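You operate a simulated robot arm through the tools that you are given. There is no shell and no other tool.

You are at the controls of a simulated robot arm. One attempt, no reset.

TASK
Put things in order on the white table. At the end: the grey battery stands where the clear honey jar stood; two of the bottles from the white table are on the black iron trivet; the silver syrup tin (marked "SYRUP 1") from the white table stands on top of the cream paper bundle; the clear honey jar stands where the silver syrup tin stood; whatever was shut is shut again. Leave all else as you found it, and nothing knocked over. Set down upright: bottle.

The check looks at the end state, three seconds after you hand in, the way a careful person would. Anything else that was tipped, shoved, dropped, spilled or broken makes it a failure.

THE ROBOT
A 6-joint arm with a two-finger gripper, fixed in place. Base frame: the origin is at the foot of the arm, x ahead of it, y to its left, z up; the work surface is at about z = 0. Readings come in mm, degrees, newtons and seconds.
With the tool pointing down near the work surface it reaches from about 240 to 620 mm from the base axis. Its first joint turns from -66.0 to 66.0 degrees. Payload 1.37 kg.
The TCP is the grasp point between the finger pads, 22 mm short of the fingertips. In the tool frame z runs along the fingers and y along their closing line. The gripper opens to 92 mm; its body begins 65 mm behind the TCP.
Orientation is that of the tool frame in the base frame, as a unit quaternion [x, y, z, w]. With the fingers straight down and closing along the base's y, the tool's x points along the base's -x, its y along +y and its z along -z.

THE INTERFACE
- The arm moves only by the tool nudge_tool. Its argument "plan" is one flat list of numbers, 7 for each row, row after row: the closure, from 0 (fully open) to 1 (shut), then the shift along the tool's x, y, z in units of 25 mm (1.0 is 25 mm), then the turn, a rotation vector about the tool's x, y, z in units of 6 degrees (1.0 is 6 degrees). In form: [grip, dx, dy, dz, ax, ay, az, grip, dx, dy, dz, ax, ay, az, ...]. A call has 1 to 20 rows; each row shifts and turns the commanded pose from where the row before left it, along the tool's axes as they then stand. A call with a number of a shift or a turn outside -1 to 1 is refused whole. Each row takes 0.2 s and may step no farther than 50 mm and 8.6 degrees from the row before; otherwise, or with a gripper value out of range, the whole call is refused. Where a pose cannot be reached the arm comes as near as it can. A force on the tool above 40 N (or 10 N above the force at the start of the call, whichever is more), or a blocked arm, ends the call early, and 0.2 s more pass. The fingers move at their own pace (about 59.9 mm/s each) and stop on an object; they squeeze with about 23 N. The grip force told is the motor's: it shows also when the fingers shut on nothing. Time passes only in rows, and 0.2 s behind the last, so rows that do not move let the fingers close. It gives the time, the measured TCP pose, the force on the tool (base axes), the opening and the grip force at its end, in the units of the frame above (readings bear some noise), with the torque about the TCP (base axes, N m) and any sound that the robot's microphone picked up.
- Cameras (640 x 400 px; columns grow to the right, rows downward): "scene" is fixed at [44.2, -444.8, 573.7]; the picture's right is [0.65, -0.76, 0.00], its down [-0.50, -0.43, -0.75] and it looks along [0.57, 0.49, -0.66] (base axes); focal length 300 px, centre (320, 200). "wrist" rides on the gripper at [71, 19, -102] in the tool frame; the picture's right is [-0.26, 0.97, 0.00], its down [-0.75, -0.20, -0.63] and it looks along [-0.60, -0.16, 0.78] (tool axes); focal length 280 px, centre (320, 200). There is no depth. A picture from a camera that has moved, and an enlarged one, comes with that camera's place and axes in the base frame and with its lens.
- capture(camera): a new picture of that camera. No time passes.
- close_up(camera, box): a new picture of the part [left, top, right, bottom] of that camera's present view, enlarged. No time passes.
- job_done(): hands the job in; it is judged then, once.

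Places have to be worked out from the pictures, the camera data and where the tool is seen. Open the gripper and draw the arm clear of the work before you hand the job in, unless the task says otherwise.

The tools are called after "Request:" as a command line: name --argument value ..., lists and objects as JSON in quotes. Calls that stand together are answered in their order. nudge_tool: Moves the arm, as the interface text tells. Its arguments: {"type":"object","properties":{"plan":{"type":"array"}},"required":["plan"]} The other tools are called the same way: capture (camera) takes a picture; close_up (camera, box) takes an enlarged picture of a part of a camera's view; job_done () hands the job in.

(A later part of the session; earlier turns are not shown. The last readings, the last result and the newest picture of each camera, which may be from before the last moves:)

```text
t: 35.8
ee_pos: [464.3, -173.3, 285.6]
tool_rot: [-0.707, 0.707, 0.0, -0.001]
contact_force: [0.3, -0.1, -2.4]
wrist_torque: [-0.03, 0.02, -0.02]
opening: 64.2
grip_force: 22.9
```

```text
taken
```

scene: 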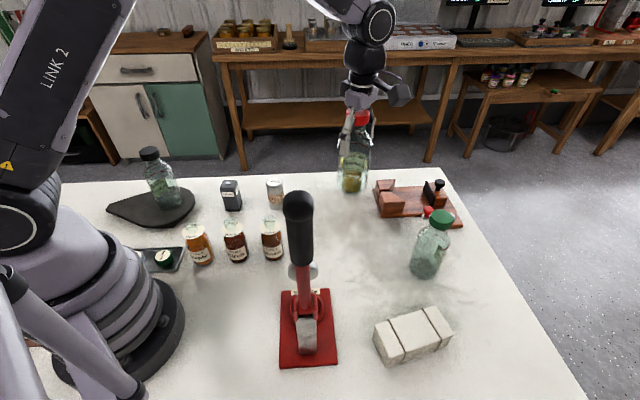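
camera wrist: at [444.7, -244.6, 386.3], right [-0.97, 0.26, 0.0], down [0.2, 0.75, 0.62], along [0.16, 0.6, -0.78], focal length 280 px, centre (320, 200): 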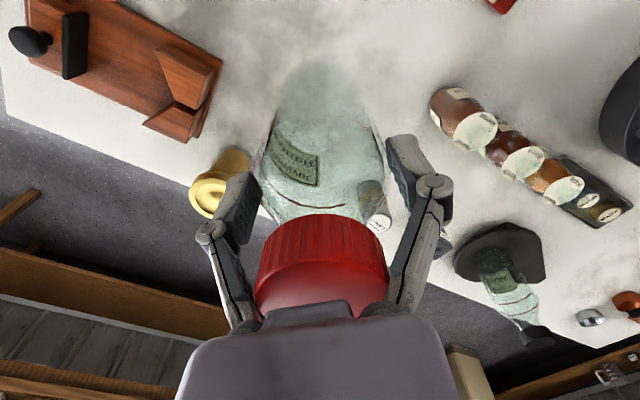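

AMBER is held firmly at about 0.25 kg. I'll raise it to z ≈340 to clear DARK's cap, carry it to above (184,314), then yaw about 50° so the fingers stay clear of DARK.

Request:
nudge_tool --plan '[1, 0, 0, -0.733, 0, 0, 0, 1, 0, 0, -0.733, 0, 0, 0, 1, 0, 0, -0.733, 0, 0, 0]'

Request:
nudge_tool --plan '[1, -0.975, 0.56, 0, 0, 0, 0, 1, -0.975, 0.56, 0, 0, 0, 0, 1, -0.975, 0.56, 0, 0, 0, 0, 1, -0.975, 0.56, 0, 0, 0, 0, 1, -0.975, 0.56, 0, 0, 0, 0, 1, -0.975, 0.56, 0, 0, 0, 0, 1, -0.975, 0.56, 0, 0, 0, 0, 1, -0.975, 0.56, 0, 0, 0, 0, 1, -0.975, 0.56, 0, 0, 0, 0, 1, -0.975, 0.56, 0, 0, 0, 0, 1, -0.975, 0.56, 0, 0, 0, 0, 1, -0.975, 0.56, 0, 0, 0, 0, 1, -0.975, 0.56, 0, 0, 0, 0, 1, -0.975, 0.56, 0, 0, 0, 0, 1, -0.975, 0.56, 0, 0, 0, 0, 1, -0.975, 0.56, 0, 0, 0, 0, 1, -0.975, 0.56, 0, 0, 0, 0, 1, -0.975, 0.56, 0, 0, 0, 0, 1, -0.975, 0.56, 0, 0, 0, 0, 1, -0.975, 0.56, 0, 0, 0, 0]'

Request:
nudge_tool --plan '[1, 0, 0, 0, 0, 0, -0.926, 1, 0, 0, 0, 0, 0, -0.926, 1, 0, 0, 0, 0, 0, -0.926, 1, 0, 0, 0, 0, 0, -0.926, 1, 0, 0, 0, 0, 0, -0.926, 1, 0, 0, 0, 0, 0, -0.926, 1, 0, 0, 0, 0, 0, -0.926, 1, 0, 0, 0, 0, 0, -0.926, 1, 0, 0, 0, 0, 0, -0.926, 1, 0, 0, 0, 0, 0, 0]'

Request:
capture --camera "wrist"

Request:
close_up --camera "scene" --box '[60, 20, 260, 240]'

```text
t: 36.6
ee_pos: [464.3, -172.3, 340.6]
tool_rot: [-0.707, 0.707, -0.001, -0.001]
contact_force: [-0.4, 0.2, -3.6]
wrist_torque: [-0.04, -0.03, 0.01]
opening: 64.5
grip_force: 22.7
```

```text
t: 40.8
ee_pos: [182.2, 315.7, 341.7]
tool_rot: [-0.707, 0.707, 0.0, -0.001]
contact_force: [-0.7, -0.9, -2.9]
wrist_torque: [0.02, -0.03, 0.0]
opening: 64.5
grip_force: 23.0
```

```text
t: 43.0
ee_pos: [184.8, 315.5, 339.2]
tool_rot: [0.94, -0.341, 0.001, 0.0]
contact_force: [-0.4, 0.0, -2.7]
wrist_torque: [-0.01, 0.01, 0.0]
opening: 64.4
grip_force: 23.0
```

```text
taken
camera wrist: at [226.4, 254.0, 440.0], right [-0.82, -0.57, 0.0], down [-0.45, 0.64, 0.62], along [-0.36, 0.51, -0.78], focal length 280 px, centre (320, 200)
```

wrist: 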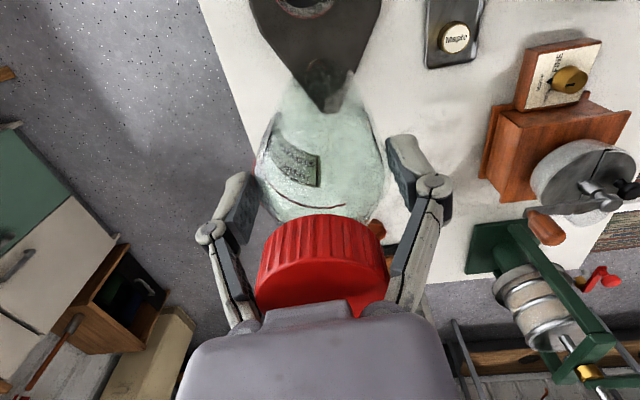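

```text
1.82 times, centred on (160, 130) of scene
camera zoom: at [44.2, -444.8, 573.7], right [0.65, -0.76, 0.0], down [-0.5, -0.43, -0.75], along [0.57, 0.49, -0.66], focal length 545 px, centre (611, 327)
```

zoom: 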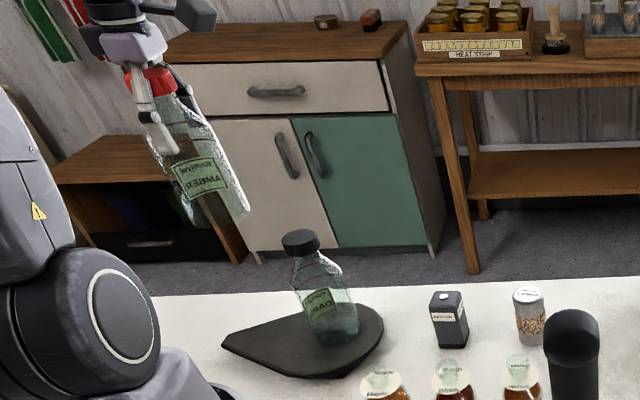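

Position (184.8,315.5) is about 79 mm from DARK's axis, which leaves a gap of about 14 mm. I'll descend halfway and check for clearance beside DARK.

Request:
nudge_tool --plan '[1, 0, 0, 0.9, 0, 0, 0, 1, 0, 0, 0.9, 0, 0, 0, 1, 0, 0, 0.9, 0, 0, 0, 1, 0, 0, 0.9, 0, 0, 0]'

Request:
close_up --camera "scene" --box '[80, 60, 240, 240]'

Request:
capture --camera "wrist"

```text
t: 44.0
ee_pos: [185.0, 314.1, 249.7]
tool_rot: [0.94, -0.341, 0.002, 0.0]
contact_force: [0.5, 0.2, -2.4]
wrist_torque: [-0.02, 0.01, 0.01]
opening: 64.2
grip_force: 22.9
```

```text
2.22 times, centred on (160, 150) of scene
camera zoom: at [44.2, -444.8, 573.7], right [0.65, -0.76, 0.0], down [-0.5, -0.43, -0.75], along [0.57, 0.49, -0.66], focal length 667 px, centre (676, 311)
```

zoom: 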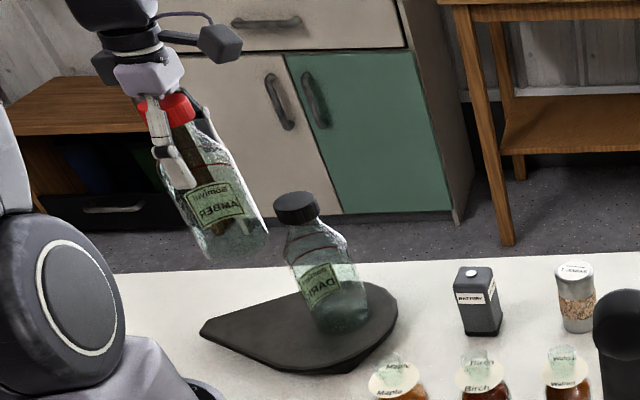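

```text
taken
camera wrist: at [226.3, 252.6, 350.4], right [-0.82, -0.57, 0.0], down [-0.45, 0.64, 0.62], along [-0.36, 0.51, -0.78], focal length 280 px, centre (320, 200)
```

wrist: 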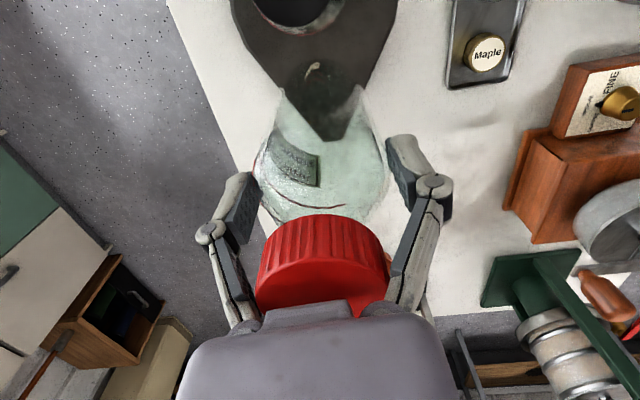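

The bottle is clear of DARK. I'll continue down to z ≈147.

Request:
nudge_tool --plan '[1, 0, 0, 0.9, 0, 0, 0, 1, 0, 0, 0.9, 0, 0, 0, 1, 0, 0, 0.9, 0, 0, 0, 1, 0, 0, 0.9, 0, 0, 0, 1, 0, 0, 0.5, 0, 0, 0]'

Request:
close_up --camera "scene" --box '[80, 60, 240, 240]'

Request:
capture --camera "wrist"

```text
t: 45.2
ee_pos: [186.0, 315.4, 147.7]
tool_rot: [0.94, -0.341, 0.001, 0.0]
contact_force: [-0.1, -0.2, -2.6]
wrist_torque: [-0.01, 0.0, 0.0]
opening: 64.3
grip_force: 23.2
```

```text
2.22 times, centred on (160, 150) of scene
camera zoom: at [44.2, -444.8, 573.7], right [0.65, -0.76, 0.0], down [-0.5, -0.43, -0.75], along [0.57, 0.49, -0.66], focal length 667 px, centre (676, 311)
```

zoom: 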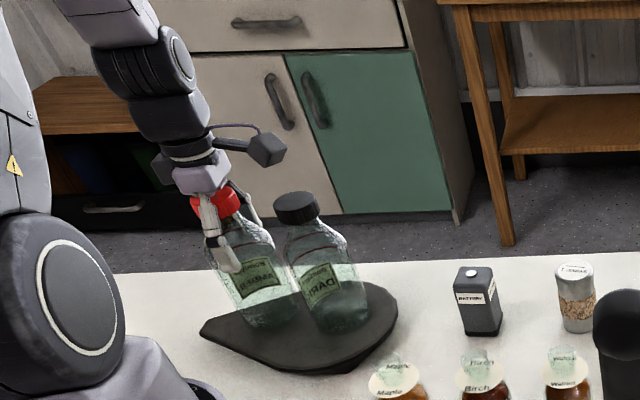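

```text
taken
camera wrist: at [226.4, 253.9, 247.7], right [-0.82, -0.57, 0.0], down [-0.45, 0.64, 0.62], along [-0.36, 0.51, -0.78], focal length 280 px, centre (320, 200)
```

wrist: 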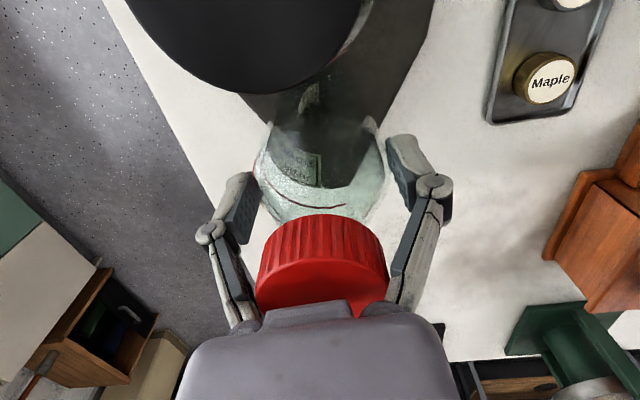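

Clearance is fine. I'll lower it in small steps until it touches.

Request:
nudge_tool --plan '[1, 0, 0, 0.12, 0, 0, 0, 1, 0, 0, 0.12, 0, 0, 0, 1, 0, 0, 0, 0, 0, 0]'

Request:
nudge_tool --plan '[1, 0, 0, 0.08, 0, 0, 0, 1, 0, 0, 0.08, 0, 0, 0, 1, 0, 0, 0, 0, 0, 0]'

```text
t: 46.0
ee_pos: [185.3, 313.0, 141.8]
tool_rot: [0.94, -0.342, 0.0, 0.0]
contact_force: [-1.0, 0.2, -2.5]
wrist_torque: [-0.03, -0.02, -0.01]
opening: 64.5
grip_force: 23.1
```

```text
t: 46.8
ee_pos: [185.2, 316.1, 136.1]
tool_rot: [0.94, -0.341, 0.001, 0.0]
contact_force: [-1.5, 0.3, 3.0]
wrist_torque: [-0.13, 0.14, -0.01]
opening: 64.4
grip_force: 22.8
```

Contact begins at about z 136. I'll press down about 1 mm more to seat it, then open.

Request:
nudge_tool --plan '[1, 0, 0, 0.05, 0, 0, 0, 1, 0, 0, 0, 0, 0, 0]'

Request:
nudge_tool --plan '[0.4, 0, 0, 0, 0, 0, 0, 0.15, 0, 0, 0, 0, 0, 0, 0, 0, 0, 0, 0, 0, 0, 0, 0, 0, 0, 0, 0, 0]'

Request:
close_up --camera "scene" --box '[80, 60, 240, 240]'

```text
t: 47.4
ee_pos: [186.0, 314.8, 136.7]
tool_rot: [0.94, -0.342, 0.001, 0.001]
contact_force: [-4.1, -3.4, 21.7]
wrist_torque: [-0.17, 0.18, -0.14]
opening: 64.3
grip_force: 23.0
```

```text
t: 48.4
ee_pos: [184.1, 314.9, 137.0]
tool_rot: [0.94, -0.341, 0.001, 0.001]
contact_force: [0.1, 0.0, -1.0]
wrist_torque: [-0.01, 0.02, -0.02]
opening: 92.2
grip_force: 0.1
```

```text
2.22 times, centred on (160, 150) of scene
camera zoom: at [44.2, -444.8, 573.7], right [0.65, -0.76, 0.0], down [-0.5, -0.43, -0.75], along [0.57, 0.49, -0.66], focal length 667 px, centre (676, 311)
```

zoom: 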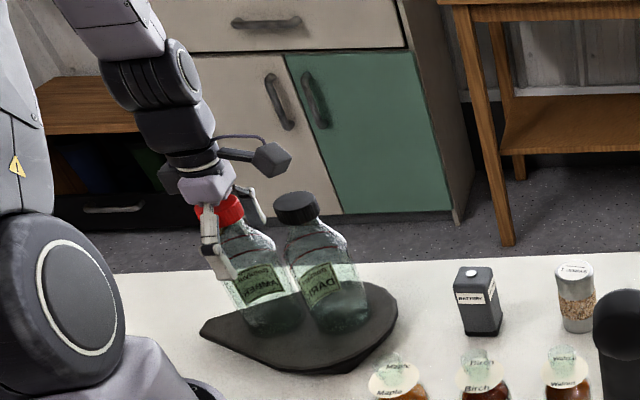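

The bottle stands free with the gripper open. I'll withdraw straight up and check that both bottles are steady on the trivet.

Request:
nudge_tool --plan '[0, 0, 0, -0.4, 0, 0, 0, 0, 0, 0, -0.8, 0, 0, 0, 0, 0, 0, -0.9, 0, 0, 0, 0, 0, 0, -1, 0, 0, 0, 0, 0, 0, -1, 0, 0, 0, 0, 0, 0, -1, 0, 0, 0, 0, 0, 0, -1, 0, 0, 0, 0, 0, 0, -1, 0, 0, 0]'

Request:
close_up --camera "scene" --box '[80, 60, 240, 240]'

Request:
capture --camera "wrist"

```text
t: 50.2
ee_pos: [185.2, 316.6, 313.7]
tool_rot: [0.94, -0.342, 0.001, 0.001]
contact_force: [0.3, 0.2, 0.1]
wrist_torque: [0.0, 0.01, -0.03]
opening: 91.9
grip_force: 0.0
```

```text
2.22 times, centred on (160, 150) of scene
camera zoom: at [44.2, -444.8, 573.7], right [0.65, -0.76, 0.0], down [-0.5, -0.43, -0.75], along [0.57, 0.49, -0.66], focal length 667 px, centre (676, 311)
```

zoom: 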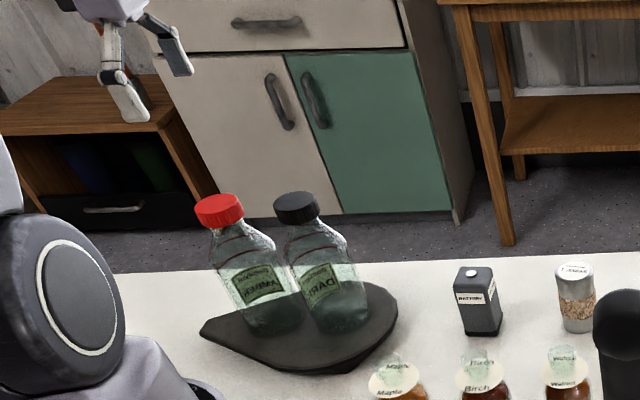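

```text
taken
camera wrist: at [226.5, 254.5, 414.4], right [-0.82, -0.57, 0.0], down [-0.45, 0.64, 0.62], along [-0.36, 0.51, -0.78], focal length 280 px, centre (320, 200)
```

wrist: 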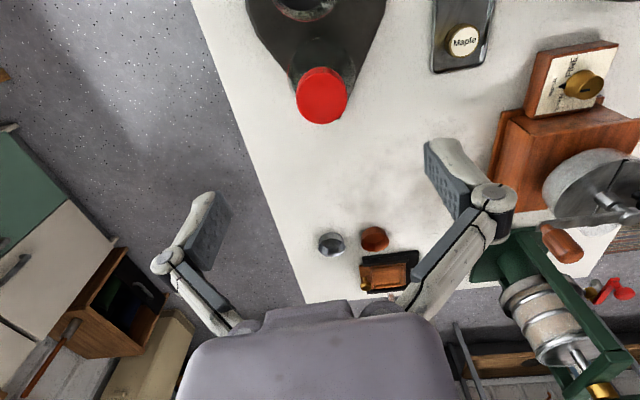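

Both bottles stand upright on the trivet. Next I need a good look at the bundle and the press handle before carrying the syrup tin there, so I'll move to (430,0,333) and yaw the camera toward -y.

Request:
nudge_tool --plan '[0, 0.868, 0.19, -0.044, 0, 0, 0, 0, 0.868, 0.19, -0.044, 0, 0, 0, 0, 0.868, 0.19, -0.044, 0, 0, 0, 0, 0.868, 0.19, -0.044, 0, 0, 0, 0, 0.868, 0.19, -0.044, 0, 0, 0, 0, 0.868, 0.19, -0.044, 0, 0, 0, 0, 0.868, 0.19, -0.044, 0, 0, 0, 0, 0.868, 0.19, -0.044, 0, 0, 0, 0, 0.868, 0.19, -0.044, 0, 0, 0, 0, 0.868, 0.19, -0.044, 0, 0, 0, 0, 0.868, 0.19, -0.044, 0, 0, 0, 0, 0.868, 0.19, -0.044, 0, 0, 0, 0, 0.868, 0.19, -0.044, 0, 0, 0, 0, 0.868, 0.19, -0.044, 0, 0, 0, 0, 0.868, 0.19, -0.044, 0, 0, 0, 0, 0.868, 0.19, -0.044, 0, 0, 0, 0, 0.868, 0.19, -0.044, 0, 0, 0, 0, 0.868, 0.19, -0.044, 0, 0, 0]'

Request:
nudge_tool --plan '[0, 0, 0, 0, 0, 0, 0.98, 0, 0, 0, 0, 0, 0, 0.98, 0, 0, 0, 0, 0, 0, 0.98, 0, 0, 0, 0, 0, 0, 0.98, 0, 0, 0, 0, 0, 0, 0.98, 0, 0, 0, 0, 0, 0, 0.98, 0, 0, 0, 0, 0, 0, 0.98, 0, 0, 0, 0, 0, 0, 0.98, 0, 0, 0, 0, 0, 0, 0.98, 0, 0, 0, 0, 0, 0, 0.98, 0, 0, 0, 0, 0, 0, 0.98, 0, 0, 0, 0, 0, 0, 0.98, 0, 0, 0, 0, 0, 0, 0.98, 0, 0, 0, 0, 0, 0, 0.98, 0, 0, 0, 0, 0, 0, 0.98, 0, 0, 0, 0, 0, 0, 0.98, 0, 0, 0, 0, 0, 0, 0.98, 0, 0, 0, 0, 0, 0, 0.98]'

Request:
nudge_tool --plan '[0, 0, 0, 0, 0, 0, 0.98, 0, 0, 0, 0, 0, 0, 0.98, 0, 0, 0, 0, 0, 0, 0.98, 0, 0, 0, 0, 0, 0, 0.98, 0, 0, 0, 0, 0, 0, 0.98, 0, 0, 0, 0, 0, 0, 0.98, 0, 0, 0, 0, 0, 0, 0.98, 0, 0, 0, 0, 0, 0, 0.98, 0, 0, 0, 0, 0, 0, 0.98, 0, 0, 0, 0, 0, 0, 0.98, 0, 0, 0, 0, 0, 0, 0.98, 0, 0, 0, 0, 0, 0, 0.98, 0, 0, 0, 0, 0, 0, 0.98, 0, 0, 0, 0, 0, 0, 0.98, 0, 0, 0, 0, 0, 0, 0.98, 0, 0, 0, 0, 0, 0, 0.98]'

Request:
capture --camera "wrist"

Request:
capture --camera "scene"

```text
t: 54.0
ee_pos: [428.3, -2.6, 335.1]
tool_rot: [0.94, -0.342, 0.001, 0.001]
contact_force: [-0.1, -0.2, 0.6]
wrist_torque: [0.02, -0.01, -0.03]
opening: 91.9
grip_force: 0.2
```

```text
t: 57.8
ee_pos: [428.6, -2.2, 334.0]
tool_rot: [-0.293, 0.956, -0.001, 0.0]
contact_force: [0.2, 0.7, -0.3]
wrist_torque: [-0.01, 0.0, -0.04]
opening: 92.2
grip_force: 0.1
```

```text
t: 61.2
ee_pos: [428.4, -2.3, 335.6]
tool_rot: [0.5, 0.866, -0.001, 0.001]
contact_force: [0.6, 0.1, -1.0]
wrist_torque: [-0.03, 0.04, 0.02]
opening: 92.0
grip_force: 0.1
```

```text
taken
camera wrist: at [409.3, 67.8, 434.5], right [0.97, 0.26, 0.0], down [0.2, -0.75, 0.63], along [0.16, -0.61, -0.78], focal length 280 px, centre (320, 200)
```

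wrist: 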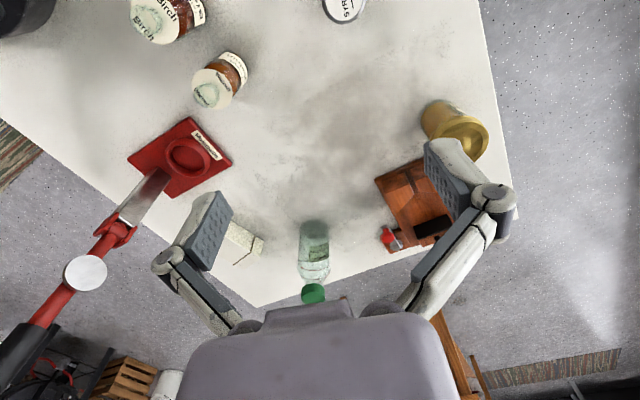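

```text
taken
```

scene: 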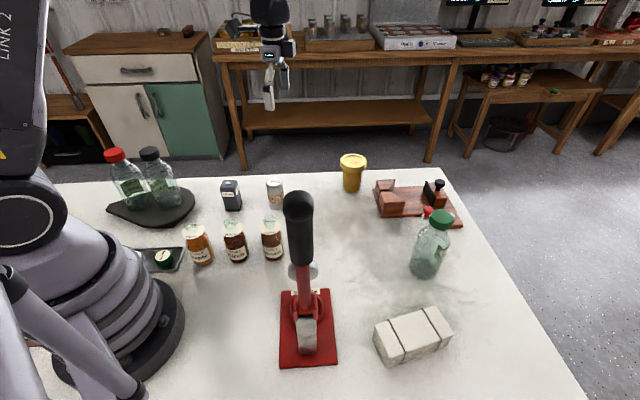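

The press lever is a near-vertical pole at about (205–228, -283 to -250) reaching z ≈350, directly between the base and the bundle. I'll zoom on the bundle area in this view to fix its geometry.

Request:
close_up --camera "wrist" --box '[180, 180, 380, 310]'

Request:
close_up --camera "wrist" --box '[0, 100, 240, 400]'

Request:
close_up --camera "scene" --box '[360, 290, 470, 370]'

```text
3.08 times, centred on (280, 245) of wrist
camera zoom: at [409.3, 67.8, 434.5], right [0.97, 0.26, 0.0], down [0.2, -0.75, 0.63], along [0.16, -0.61, -0.78], focal length 863 px, centre (443, 62)
```

zoom: 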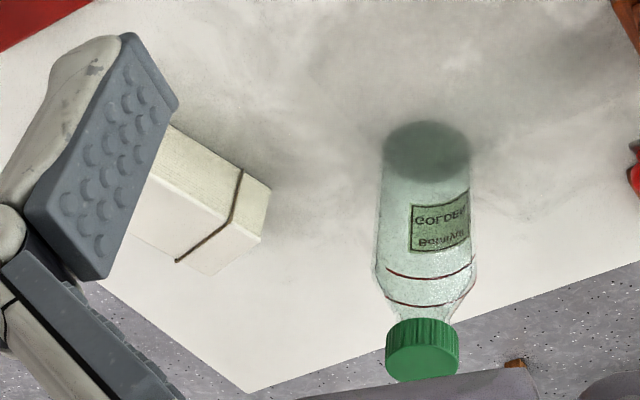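

```text
1.33 times, centred on (120, 250) of wrist
camera zoom: at [409.3, 67.8, 434.5], right [0.97, 0.26, 0.0], down [0.2, -0.75, 0.63], along [0.16, -0.61, -0.78], focal length 374 px, centre (587, 133)
```

zoom: 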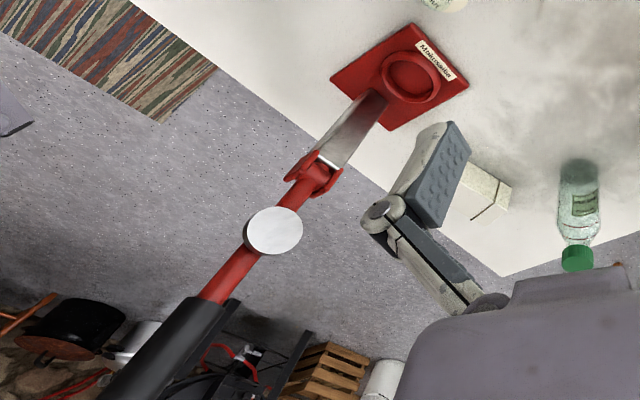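

```text
5.00 times, centred on (415, 330) of scene
camera zoom: at [44.2, -444.8, 573.7], right [0.65, -0.76, 0.0], down [-0.5, -0.43, -0.75], along [0.57, 0.49, -0.66], focal length 1500 px, centre (-155, -450)
```

zoom: 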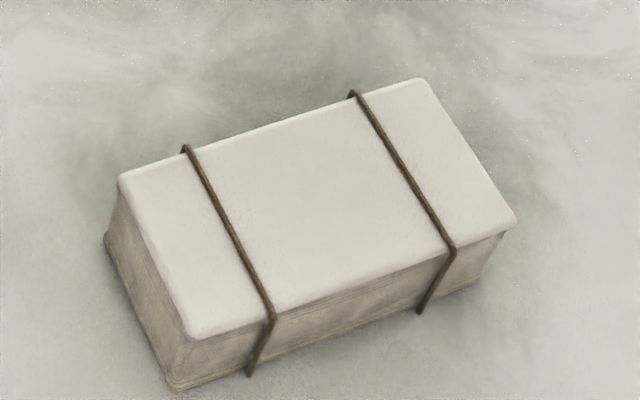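

The bundle top is at z ≈46, centred near (339,-409), about 128×54 mm, with the cords at its quarter points. Now for the syrup tin: I'll move above (437,55) down to z ≈170 and refine.

Request:
nudge_tool --plan '[0, 0.259, 0.206, 0.9, 0, 0, 0, 0, 0.259, 0.206, 0.95, 0, 0, 0, 0, 0.259, 0.206, 0.95, 0, 0, 0, 0, 0.259, 0.206, 0.95, 0, 0, 0, 0, 0.259, 0.206, 0.95, 0, 0, 0, 0, 0.259, 0.206, 0.95, 0, 0, 0, 0, 0.259, 0.206, 0.95, 0, 0, 0]'

Request:
capture --camera "wrist"

Request:
close_up --camera "wrist" --box '[240, 60, 400, 180]'

```text
t: 62.8
ee_pos: [436.9, 55.8, 166.4]
tool_rot: [0.5, 0.866, 0.0, 0.002]
contact_force: [0.3, -0.4, 0.0]
wrist_torque: [0.0, -0.03, -0.02]
opening: 91.6
grip_force: 0.1
```

```text
taken
camera wrist: at [416.1, 125.7, 267.6], right [0.97, 0.26, 0.0], down [0.2, -0.75, 0.63], along [0.16, -0.6, -0.78], focal length 280 px, centre (320, 200)
```

wrist: 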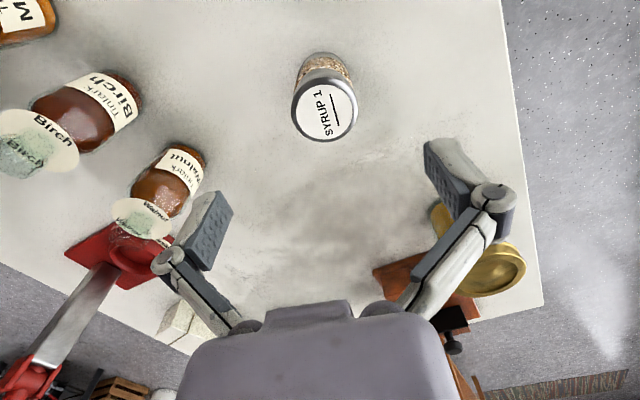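

```text
3.33 times, centred on (320, 120) of wrist
camera zoom: at [416.1, 125.7, 267.6], right [0.97, 0.26, 0.0], down [0.2, -0.75, 0.63], along [0.16, -0.6, -0.78], focal length 935 px, centre (320, 467)
```

zoom: 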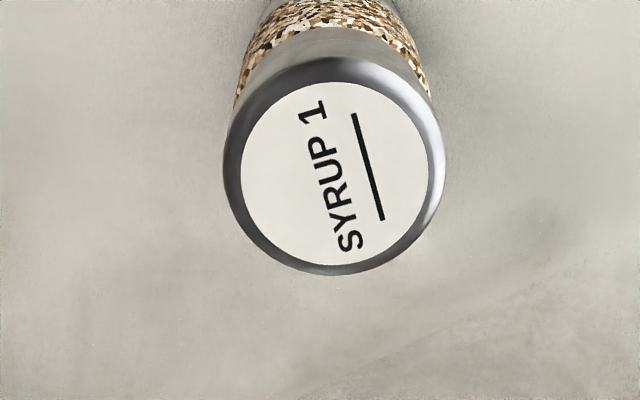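

The tin's axis is at about (438,56.5) with diameter 45.5, and the TCP is aligned. I'll descend to z ≈48 and close.

Request:
nudge_tool --plan '[0, 0, 0.025, 0.95, 0, 0, 0, 0, 0, 0.022, 0.95, 0, 0, 0, 0, 0, 0, 0.95, 0, 0, 0, 0, 0, 0, 0.95, 0, 0, 0, 0, 0, 0, 0.93, 0, 0, 0]'

Request:
capture --camera "wrist"

Request:
nudge_tool --plan '[1, 0, 0, 0, 0, 0, 0, 1, 0, 0, 0, 0, 0, 0, 1, 0, 0, 0, 0, 0, 0, 1, 0, 0, 0, 0, 0, 0, 1, 0, 0, 0, 0, 0, 0]'

Request:
capture --camera "wrist"

```text
t: 64.0
ee_pos: [437.1, 56.4, 48.7]
tool_rot: [0.499, 0.867, 0.0, 0.001]
contact_force: [-0.2, 0.6, 0.2]
wrist_torque: [-0.03, 0.01, -0.02]
opening: 91.8
grip_force: 0.0
```

```text
taken
camera wrist: at [417.1, 125.8, 149.1], right [0.97, 0.26, 0.0], down [0.2, -0.75, 0.63], along [0.16, -0.6, -0.78], focal length 280 px, centre (320, 200)
```

wrist: 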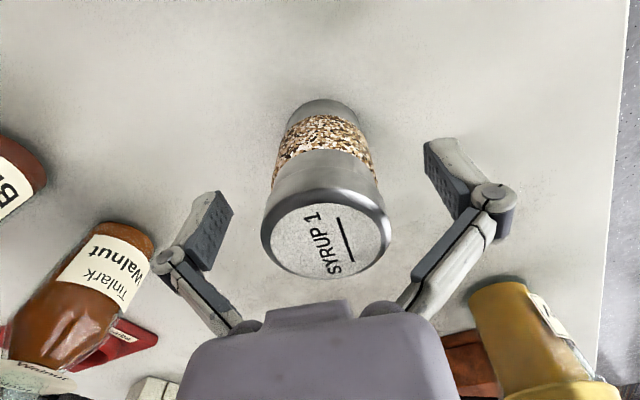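

```text
t: 65.2
ee_pos: [437.7, 54.8, 48.9]
tool_rot: [0.499, 0.867, 0.001, 0.002]
contact_force: [0.0, 1.4, 3.4]
wrist_torque: [-0.02, -0.05, 0.01]
opening: 45.5
grip_force: 23.3
```

```text
taken
camera wrist: at [417.2, 125.8, 149.6], right [0.97, 0.26, 0.0], down [0.2, -0.75, 0.63], along [0.16, -0.6, -0.78], focal length 280 px, centre (320, 200)
```

wrist: 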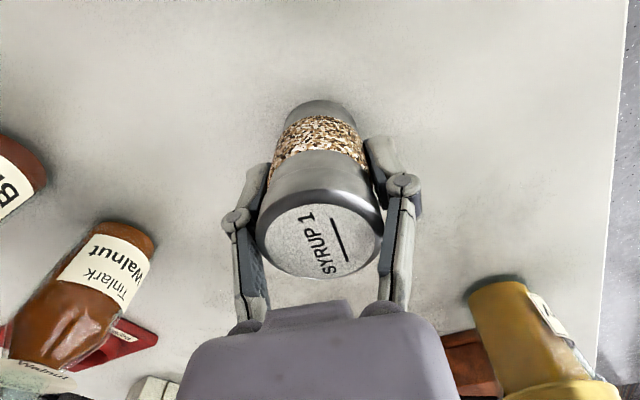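

The tin is held at 45.5 mm, and its original axis was (438,57). I'll lift it, check it, and carry it at about z 280 toward the point above the bundle in two stages, watching the arm near the press handle.

Request:
nudge_tool --plan '[1, 0, 0, -0.4, 0, 0, 0, 1, 0, 0, -0.4, 0, 0, 0, 1, 0, 0, 0, 0, 0, 0]'

Request:
nudge_tool --plan '[1, 0, 0, -0.9, 0, 0, 0, 1, 0, 0, -0.95, 0, 0, 0, 1, 0, 0, -0.95, 0, 0, 0, 1, 0, 0, -0.95, 0, 0, 0, 1, 0, 0, -0.95, 0, 0, 0, 1, 0, 0, -0.95, 0, 0, 0, 1, 0, 0, -0.95, 0, 0, 0, 1, 0, 0, -0.95, 0, 0, 0, 1, 0, 0, -0.9, 0, 0, 0]'

Request:
nudge_tool --plan '[1, -0.704, -0.636, 0, 0, 0, 0, 1, -0.704, -0.636, 0, 0, 0, 0, 1, -0.704, -0.636, 0, 0, 0, 0, 1, -0.704, -0.636, 0, 0, 0, 0, 1, -0.704, -0.636, 0, 0, 0, 0, 1, -0.704, -0.636, 0, 0, 0, 0, 1, -0.704, -0.636, 0, 0, 0, 0, 1, -0.704, -0.636, 0, 0, 0, 0, 1, -0.704, -0.636, 0, 0, 0, 0, 1, -0.704, -0.636, 0, 0, 0, 0, 1, -0.704, -0.636, 0, 0, 0, 0, 1, -0.704, -0.636, 0, 0, 0, 0]'

Request:
capture --camera "wrist"

Request:
capture --camera "scene"

```text
t: 66.0
ee_pos: [435.5, 54.5, 69.2]
tool_rot: [0.499, 0.867, -0.001, 0.001]
contact_force: [0.1, 0.9, -0.9]
wrist_torque: [0.01, -0.03, 0.02]
opening: 45.2
grip_force: 22.9
```

```text
t: 68.0
ee_pos: [436.6, 54.9, 283.0]
tool_rot: [0.5, 0.866, -0.001, 0.001]
contact_force: [0.0, -0.2, -1.6]
wrist_torque: [0.02, 0.01, -0.02]
opening: 45.4
grip_force: 22.6
```

```text
t: 70.6
ee_pos: [377.2, -222.8, 281.6]
tool_rot: [0.499, 0.866, 0.0, 0.0]
contact_force: [0.4, -0.6, -1.7]
wrist_torque: [0.0, 0.01, -0.04]
opening: 45.4
grip_force: 23.1
```

```text
taken
camera wrist: at [358.1, -152.6, 382.0], right [0.97, 0.26, 0.0], down [0.2, -0.75, 0.63], along [0.16, -0.6, -0.78], focal length 280 px, centre (320, 200)
```

wrist: 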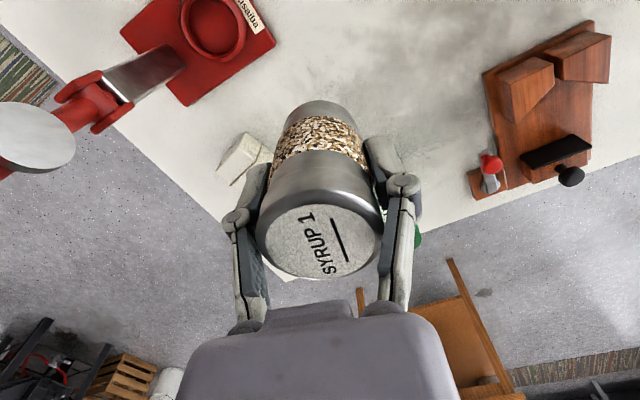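

```text
taken
```

scene: 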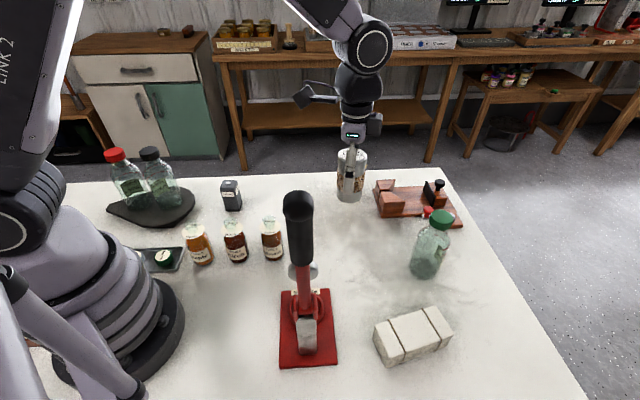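

The arm is well above the press handle so far. I'll continue four more rows and check again.

Request:
nudge_tool --plan '[1, -0.704, -0.636, 0, 0, 0, 0, 1, -0.704, -0.636, 0, 0, 0, 0, 1, -0.704, -0.636, 0, 0, 0, 0, 1, -0.704, -0.636, 0, 0, 0, 0]'

Request:
capture --camera "scene"

Request:
capture --camera "wrist"

```text
t: 71.6
ee_pos: [356.4, -315.3, 281.8]
tool_rot: [0.5, 0.866, 0.0, 0.0]
contact_force: [-0.2, -0.9, -1.6]
wrist_torque: [0.01, -0.01, 0.0]
opening: 45.3
grip_force: 22.8
```

```text
taken
```

scene: 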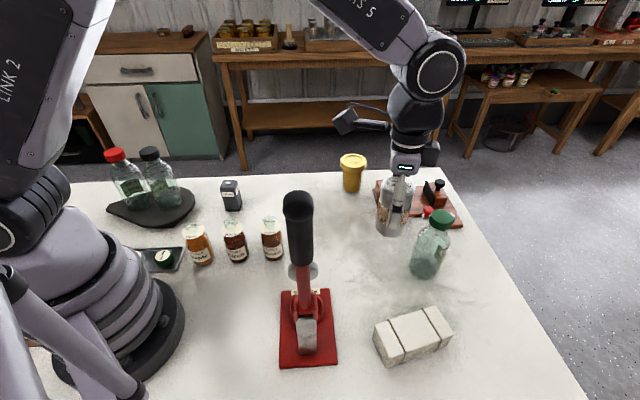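

```text
taken
camera wrist: at [337.7, -245.6, 382.0], right [0.97, 0.26, 0.0], down [0.2, -0.75, 0.63], along [0.16, -0.6, -0.78], focal length 280 px, centre (320, 200)
```

wrist: 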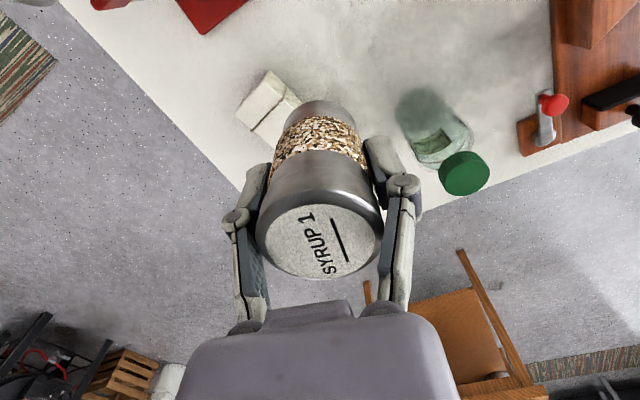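

The forearm is high above the press handle, as estimated. I'll continue the last rows to above the bundle.

Request:
nudge_tool --plan '[1, -0.704, -0.636, 0, 0, 0, 0, 1, -0.704, -0.636, 0, 0, 0, 0, 1, -0.704, -0.636, 0, 0, 0, 0, 1, -0.704, -0.636, 0, 0, 0, 0]'

Request:
capture --camera "scene"

Request:
capture --camera "wrist"

```text
t: 72.6
ee_pos: [338.9, -409.5, 282.1]
tool_rot: [0.499, 0.866, 0.0, 0.0]
contact_force: [0.3, -0.8, -1.8]
wrist_torque: [-0.02, 0.03, 0.01]
opening: 45.1
grip_force: 23.2
```

```text
taken
```

scene: 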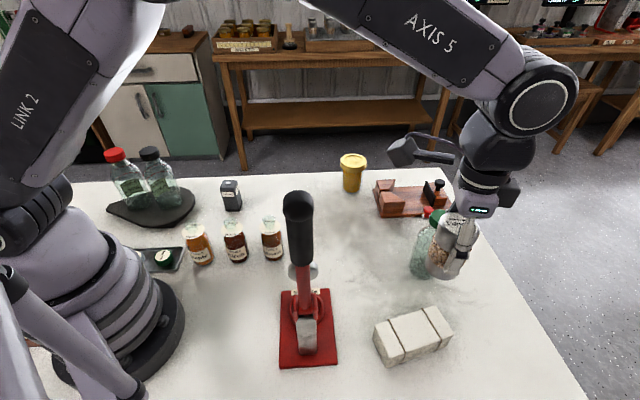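

```text
taken
camera wrist: at [318.5, -338.5, 383.0], right [0.97, 0.26, 0.0], down [0.2, -0.75, 0.63], along [0.16, -0.6, -0.78], focal length 280 px, centre (320, 200)
```

wrist: 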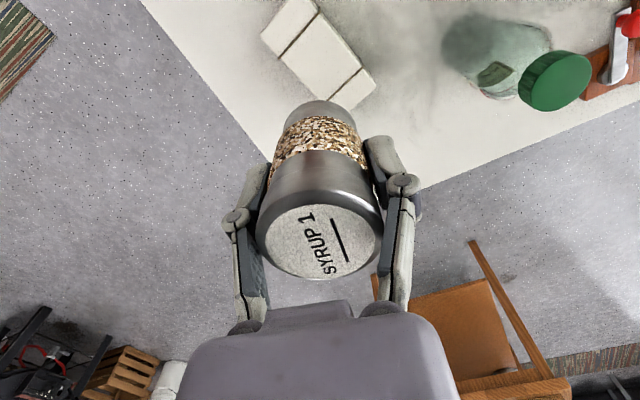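

I'm above the bundle with the forearm still high over the handle. I'll zoom to refine the bundle's position under the tin.

Request:
close_up --camera "wrist" --box '[230, 0, 410, 112]'

```text
3.56 times, centred on (320, 56) of wrist
camera zoom: at [318.5, -338.5, 383.0], right [0.97, 0.26, 0.0], down [0.2, -0.75, 0.63], along [0.16, -0.6, -0.78], focal length 997 px, centre (320, 712)
```

zoom: 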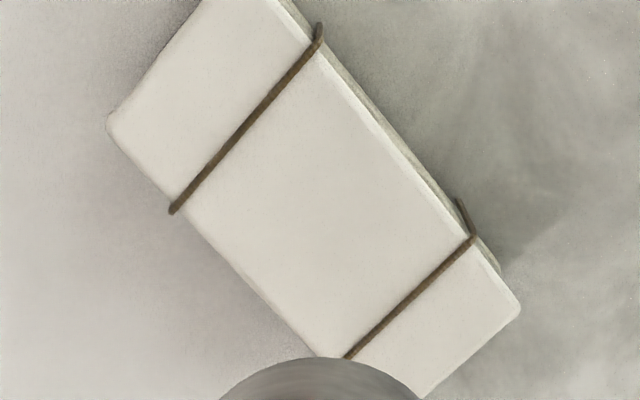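

The bundle centre is at about (339.5,-408), matching the tool. I'll descend to z ≈190 and check the forearm against the handle.

Request:
nudge_tool --plan '[1, 0.02, 0.02, 0.9, 0, 0, 0, 1, 0.02, 0.01, 0.9, 0, 0, 0, 1, 0, 0, 0.9, 0, 0, 0, 1, 0, 0, 0.95, 0, 0, 0]'

Request:
capture --camera "scene"

Request:
capture --camera "wrist"

```text
t: 73.6
ee_pos: [337.7, -408.6, 191.9]
tool_rot: [0.499, 0.866, 0.0, 0.0]
contact_force: [0.2, 0.4, -1.8]
wrist_torque: [0.0, 0.02, -0.02]
opening: 45.4
grip_force: 23.3
```

```text
taken
```

scene: 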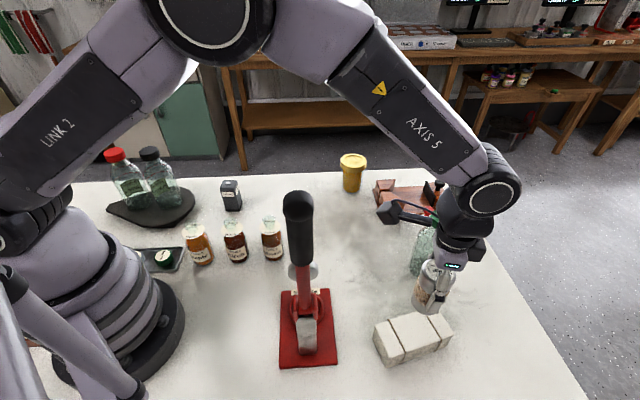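

```text
taken
camera wrist: at [318.1, -338.4, 290.8], right [0.97, 0.26, 0.0], down [0.2, -0.75, 0.63], along [0.16, -0.6, -0.78], focal length 280 px, centre (320, 200)
```

wrist: 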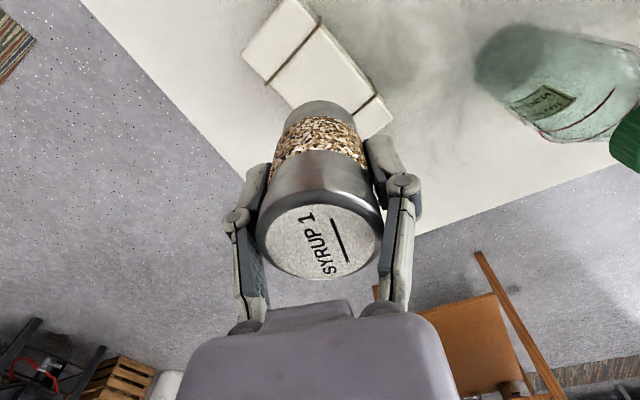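

The forearm's underside is at about z 490 over the handle, whose top is at about 350, so there is plenty of room. I'll continue down to z ≈112.

Request:
nudge_tool --plan '[1, 0, 0, 0.8, 0, 0, 0, 1, 0, 0, 0.8, 0, 0, 0, 1, 0, 0, 0.8, 0, 0, 0, 1, 0, 0, 0.8, 0, 0, 0]'

Request:
capture --camera "scene"

Request:
capture --camera "wrist"

Request:
close_up --camera "scene" --box '[350, 250, 490, 380]'

```text
t: 74.6
ee_pos: [339.5, -408.9, 113.0]
tool_rot: [0.499, 0.866, 0.0, 0.001]
contact_force: [0.0, -0.4, -1.6]
wrist_torque: [0.01, -0.01, 0.01]
opening: 45.3
grip_force: 23.3
```

```text
taken
```

scene: 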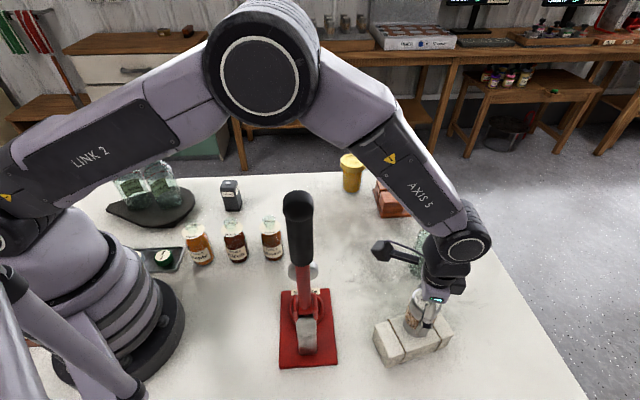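

```text
taken
camera wrist: at [320.5, -338.8, 211.8], right [0.97, 0.26, 0.0], down [0.2, -0.75, 0.63], along [0.16, -0.61, -0.78], focal length 280 px, centre (320, 200)
```

wrist: 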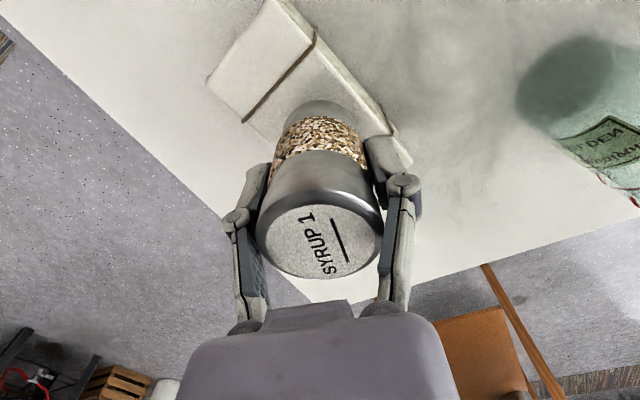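

```text
3.08 times, centred on (420, 315) of scene
camera zoom: at [44.2, -444.8, 573.7], right [0.65, -0.76, 0.0], down [-0.5, -0.43, -0.75], along [0.57, 0.49, -0.66], focal length 923 px, centre (12, -154)
```

zoom: 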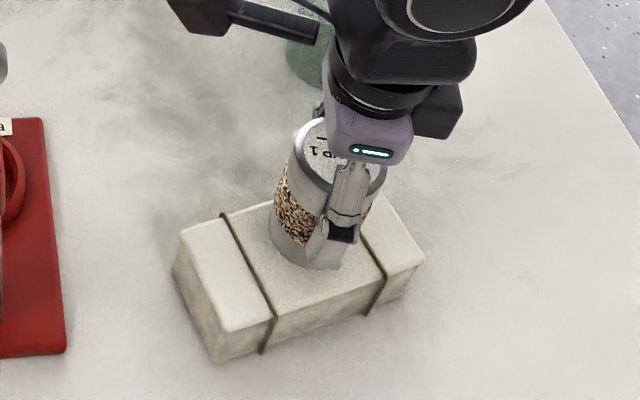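

The tin hovers centred between the cords and the arm is clear. I'll lower it in small steps to contact, expected near z 95.

Request:
nudge_tool --plan '[1, 0, 0, 0.2, 0, 0, 0, 1, 0, 0, 0.2, 0, 0, 0, 1, 0, 0, 0, 0, 0, 0]'

Request:
nudge_tool --plan '[1, 0, 0, 0.1, 0, 0, 0, 1, 0, 0, 0, 0, 0, 0]'

Request:
nudge_tool --plan '[1, 0, 0, 0.1, 0, 0, 0, 1, 0, 0, 0, 0, 0, 0]'

```text
t: 75.4
ee_pos: [338.8, -407.9, 101.5]
tool_rot: [0.499, 0.867, -0.001, 0.001]
contact_force: [0.4, -0.3, -1.9]
wrist_torque: [0.0, 0.0, 0.01]
opening: 45.3
grip_force: 23.1
```

```text
t: 76.0
ee_pos: [339.1, -407.4, 100.0]
tool_rot: [0.5, 0.866, -0.001, 0.001]
contact_force: [-3.3, 3.2, 9.7]
wrist_torque: [0.16, 0.11, 0.05]
opening: 45.1
grip_force: 23.1
```

```text
t: 76.6
ee_pos: [338.8, -409.7, 97.4]
tool_rot: [0.499, 0.866, -0.002, 0.002]
contact_force: [-2.9, 5.0, 26.3]
wrist_torque: [0.1, 0.09, -0.03]
opening: 45.4
grip_force: 22.9
```

The tin is seated with contact at about z 100. I'll ease the load by 1.5 mm and open the gripper.

Request:
nudge_tool --plan '[1, 0, 0, -0.06, 0, 0, 0, 1, 0, 0, 0, 0, 0, 0]'

Request:
nudge_tool --plan '[0.5, 0, 0, 0, 0, 0, 0, 0.3, 0, 0, 0, 0, 0, 0, 0.1, 0, 0, 0, 0, 0, 0, 0, 0, 0, 0, 0, 0, 0, 0, 0, 0, 0, 0, 0, 0]'

Request:
capture --camera "wrist"

Request:
close_up --camera "scene" --box '[350, 250, 490, 380]'

```text
t: 77.2
ee_pos: [340.0, -408.8, 97.9]
tool_rot: [0.499, 0.867, -0.001, 0.001]
contact_force: [2.3, -2.9, 10.3]
wrist_torque: [-0.37, -0.22, 0.01]
opening: 45.2
grip_force: 23.5
```

```text
t: 78.4
ee_pos: [338.7, -408.0, 98.6]
tool_rot: [0.499, 0.866, -0.001, 0.0]
contact_force: [-0.9, -0.7, -0.5]
wrist_torque: [0.01, 0.02, -0.02]
opening: 92.0
grip_force: 0.1
```

```text
taken
camera wrist: at [319.6, -337.9, 197.8], right [0.97, 0.26, 0.0], down [0.2, -0.75, 0.63], along [0.16, -0.6, -0.78], focal length 280 px, centre (320, 200)
```

wrist: 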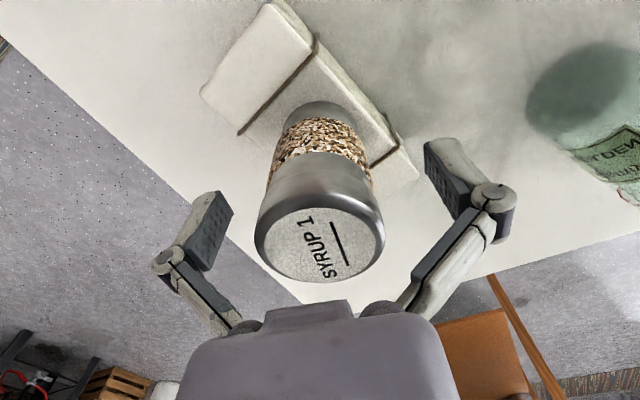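

```text
3.08 times, centred on (420, 315) of scene
camera zoom: at [44.2, -444.8, 573.7], right [0.65, -0.76, 0.0], down [-0.5, -0.43, -0.75], along [0.57, 0.49, -0.66], focal length 923 px, centre (12, -154)
```

zoom: 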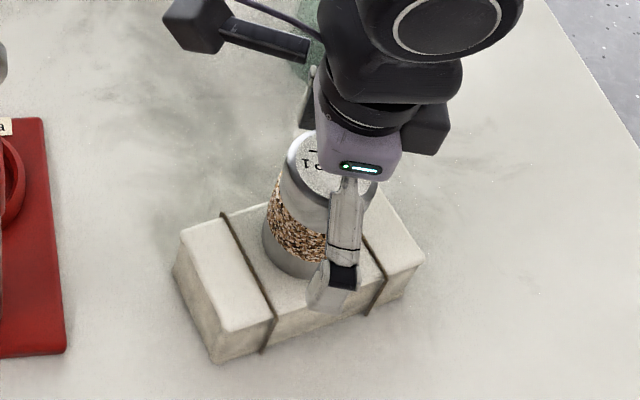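

The tin stands on the bundle. I'll withdraw straight up and check it.

Request:
nudge_tool --plan '[0, 0, 0, -0.4, 0, 0, 0, 0, 0, 0, -0.8, 0, 0, 0, 0, 0, 0, -0.9, 0, 0, 0, 0, 0, 0, -0.95, 0, 0, 0, 0, 0, 0, -0.95, 0, 0, 0, 0, 0, 0, -0.95, 0, 0, 0, 0, 0, 0, -0.95, 0, 0, 0, 0, 0, 0, -0.95, 0, 0, 0, 0, 0, 0, -0.6, 0, 0, 0]'

Request:
capture --camera "wrist"

Request:
close_up --camera "scene" --box '[350, 250, 490, 380]'

```text
t: 80.4
ee_pos: [337.5, -405.9, 282.8]
tool_rot: [0.499, 0.866, 0.0, 0.0]
contact_force: [-0.8, -0.6, -0.4]
wrist_torque: [0.01, 0.0, 0.0]
opening: 92.1
grip_force: 0.1
```

```text
taken
camera wrist: at [318.8, -335.9, 383.3], right [0.97, 0.26, 0.0], down [0.2, -0.75, 0.63], along [0.16, -0.6, -0.78], focal length 280 px, centre (320, 200)
```

wrist: 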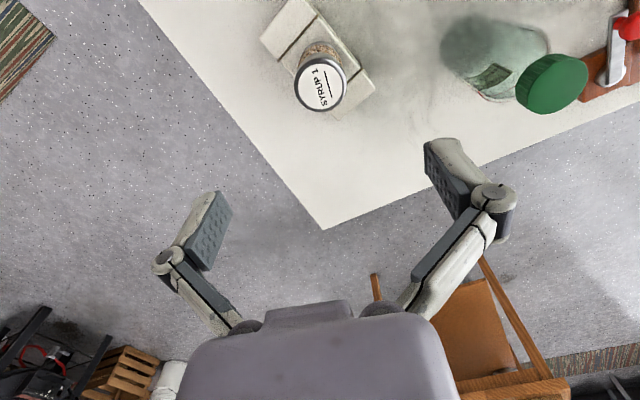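

```text
3.08 times, centred on (420, 315) of scene
camera zoom: at [44.2, -444.8, 573.7], right [0.65, -0.76, 0.0], down [-0.5, -0.43, -0.75], along [0.57, 0.49, -0.66], focal length 923 px, centre (12, -154)
```

zoom: 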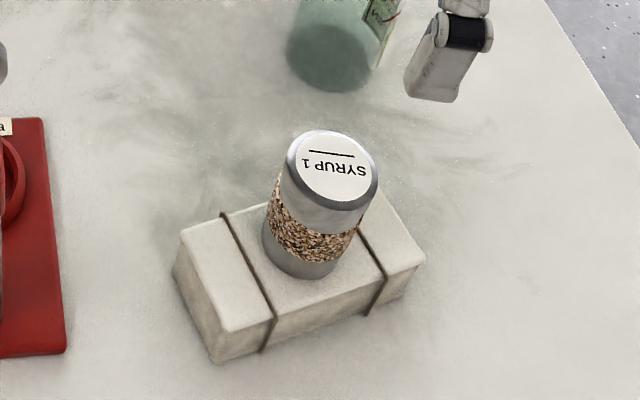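

The tin stands centred and upright on the bundle. Next is the honey jar, at the edge of reach (r ≈ 636), with the wooden mitre board close beside it, so I'll go to (545,-45) and yaw to -25° for a close look.

Request:
nudge_tool --plan '[0, 0.522, 0.9, 0, 0, 0, 0, 0, 0.522, 0.9, 0, 0, 0, 0, 0, 0.522, 0.9, 0, 0, 0, 0, 0, 0.522, 0.9, 0, 0, 0, 0, 0, 0.522, 0.9, 0, 0, 0, 0, 0, 0.522, 0.9, 0, 0, 0, 0, 0, 0.522, 0.9, 0, 0, 0, 0, 0, 0.522, 0.9, 0, 0, 0, 0, 0, 0.522, 0.9, 0, 0, 0, 0, 0, 0.522, 0.9, 0, 0, 0, 0, 0, 0.522, 0.9, 0, 0, 0, 0, 0, 0.522, 0.9, 0, 0, 0, 0, 0, 0.522, 0.9, 0, 0, 0, 0, 0, 0.522, 0.9, 0, 0, 0, 0, 0, 0.522, 0.9, 0, 0, 0, 0, 0, 0.522, 0.9, 0, 0, 0, 0]'

Request:
nudge_tool --plan '[0, 0, 0, 0, 0, 0, -0.972, 0, 0, 0, 0, 0, 0, -0.972, 0, 0, 0, 0, 0, 0, -0.972, 0, 0, 0, 0, 0, 0, -0.972, 0, 0, 0, 0, 0, 0, -0.972, 0, 0, 0, 0, 0, 0, -0.972]'

Request:
capture --camera "wrist"

Request:
capture --camera "scene"

```text
t: 83.8
ee_pos: [546.2, -45.1, 282.6]
tool_rot: [0.499, 0.867, -0.001, 0.001]
contact_force: [0.3, -0.4, -0.1]
wrist_torque: [0.01, -0.02, -0.02]
opening: 92.2
grip_force: 0.0
```

```text
t: 85.2
ee_pos: [545.4, -44.7, 284.8]
tool_rot: [0.215, 0.977, 0.0, 0.001]
contact_force: [0.1, -0.2, -0.5]
wrist_torque: [-0.01, 0.0, -0.01]
opening: 92.1
grip_force: 0.0
```

```text
taken
camera wrist: at [488.7, 0.9, 383.8], right [0.64, 0.77, 0.0], down [0.6, -0.5, 0.63], along [0.48, -0.4, -0.78], focal length 280 px, centre (320, 200)
```

wrist: 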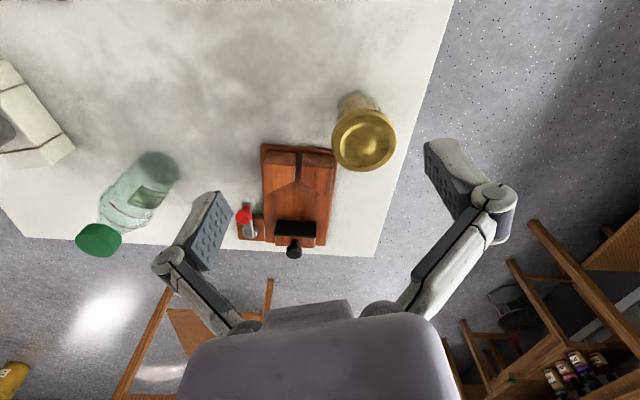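

```text
taken
```

scene: 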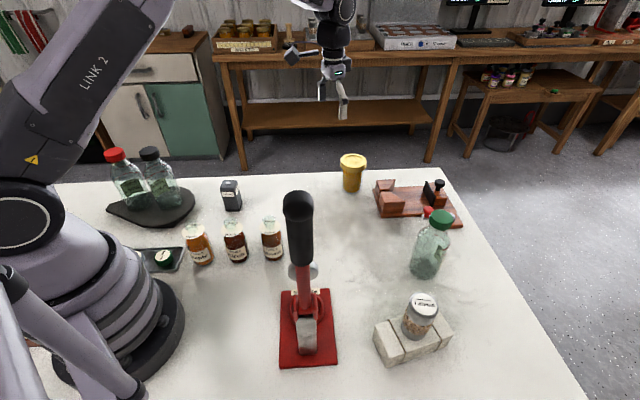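

I'll zoom on the jar and the mitre board from both cameras.

Request:
close_up --camera "wrist" --box '[230, 70, 420, 270]'

Request:
close_up --camera "scene" --box '[310, 135, 470, 235]'

```text
2.00 times, centred on (325, 170) of wrist
camera zoom: at [488.7, 0.9, 383.8], right [0.64, 0.77, 0.0], down [0.6, -0.5, 0.63], along [0.48, -0.4, -0.78], focal length 561 px, centre (310, 260)
```

zoom: 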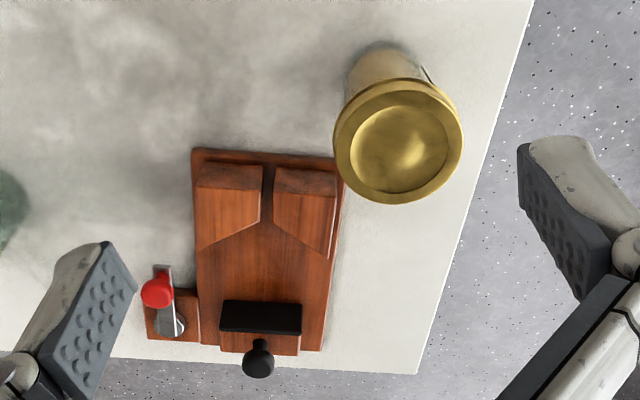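

```text
4.00 times, centred on (390, 185) of scene
camera zoom: at [44.2, -444.8, 573.7], right [0.65, -0.76, 0.0], down [-0.5, -0.43, -0.75], along [0.57, 0.49, -0.66], focal length 1200 px, centre (40, 260)
```

zoom: 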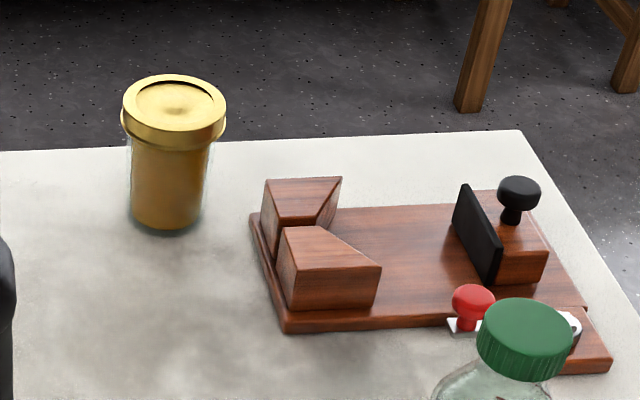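

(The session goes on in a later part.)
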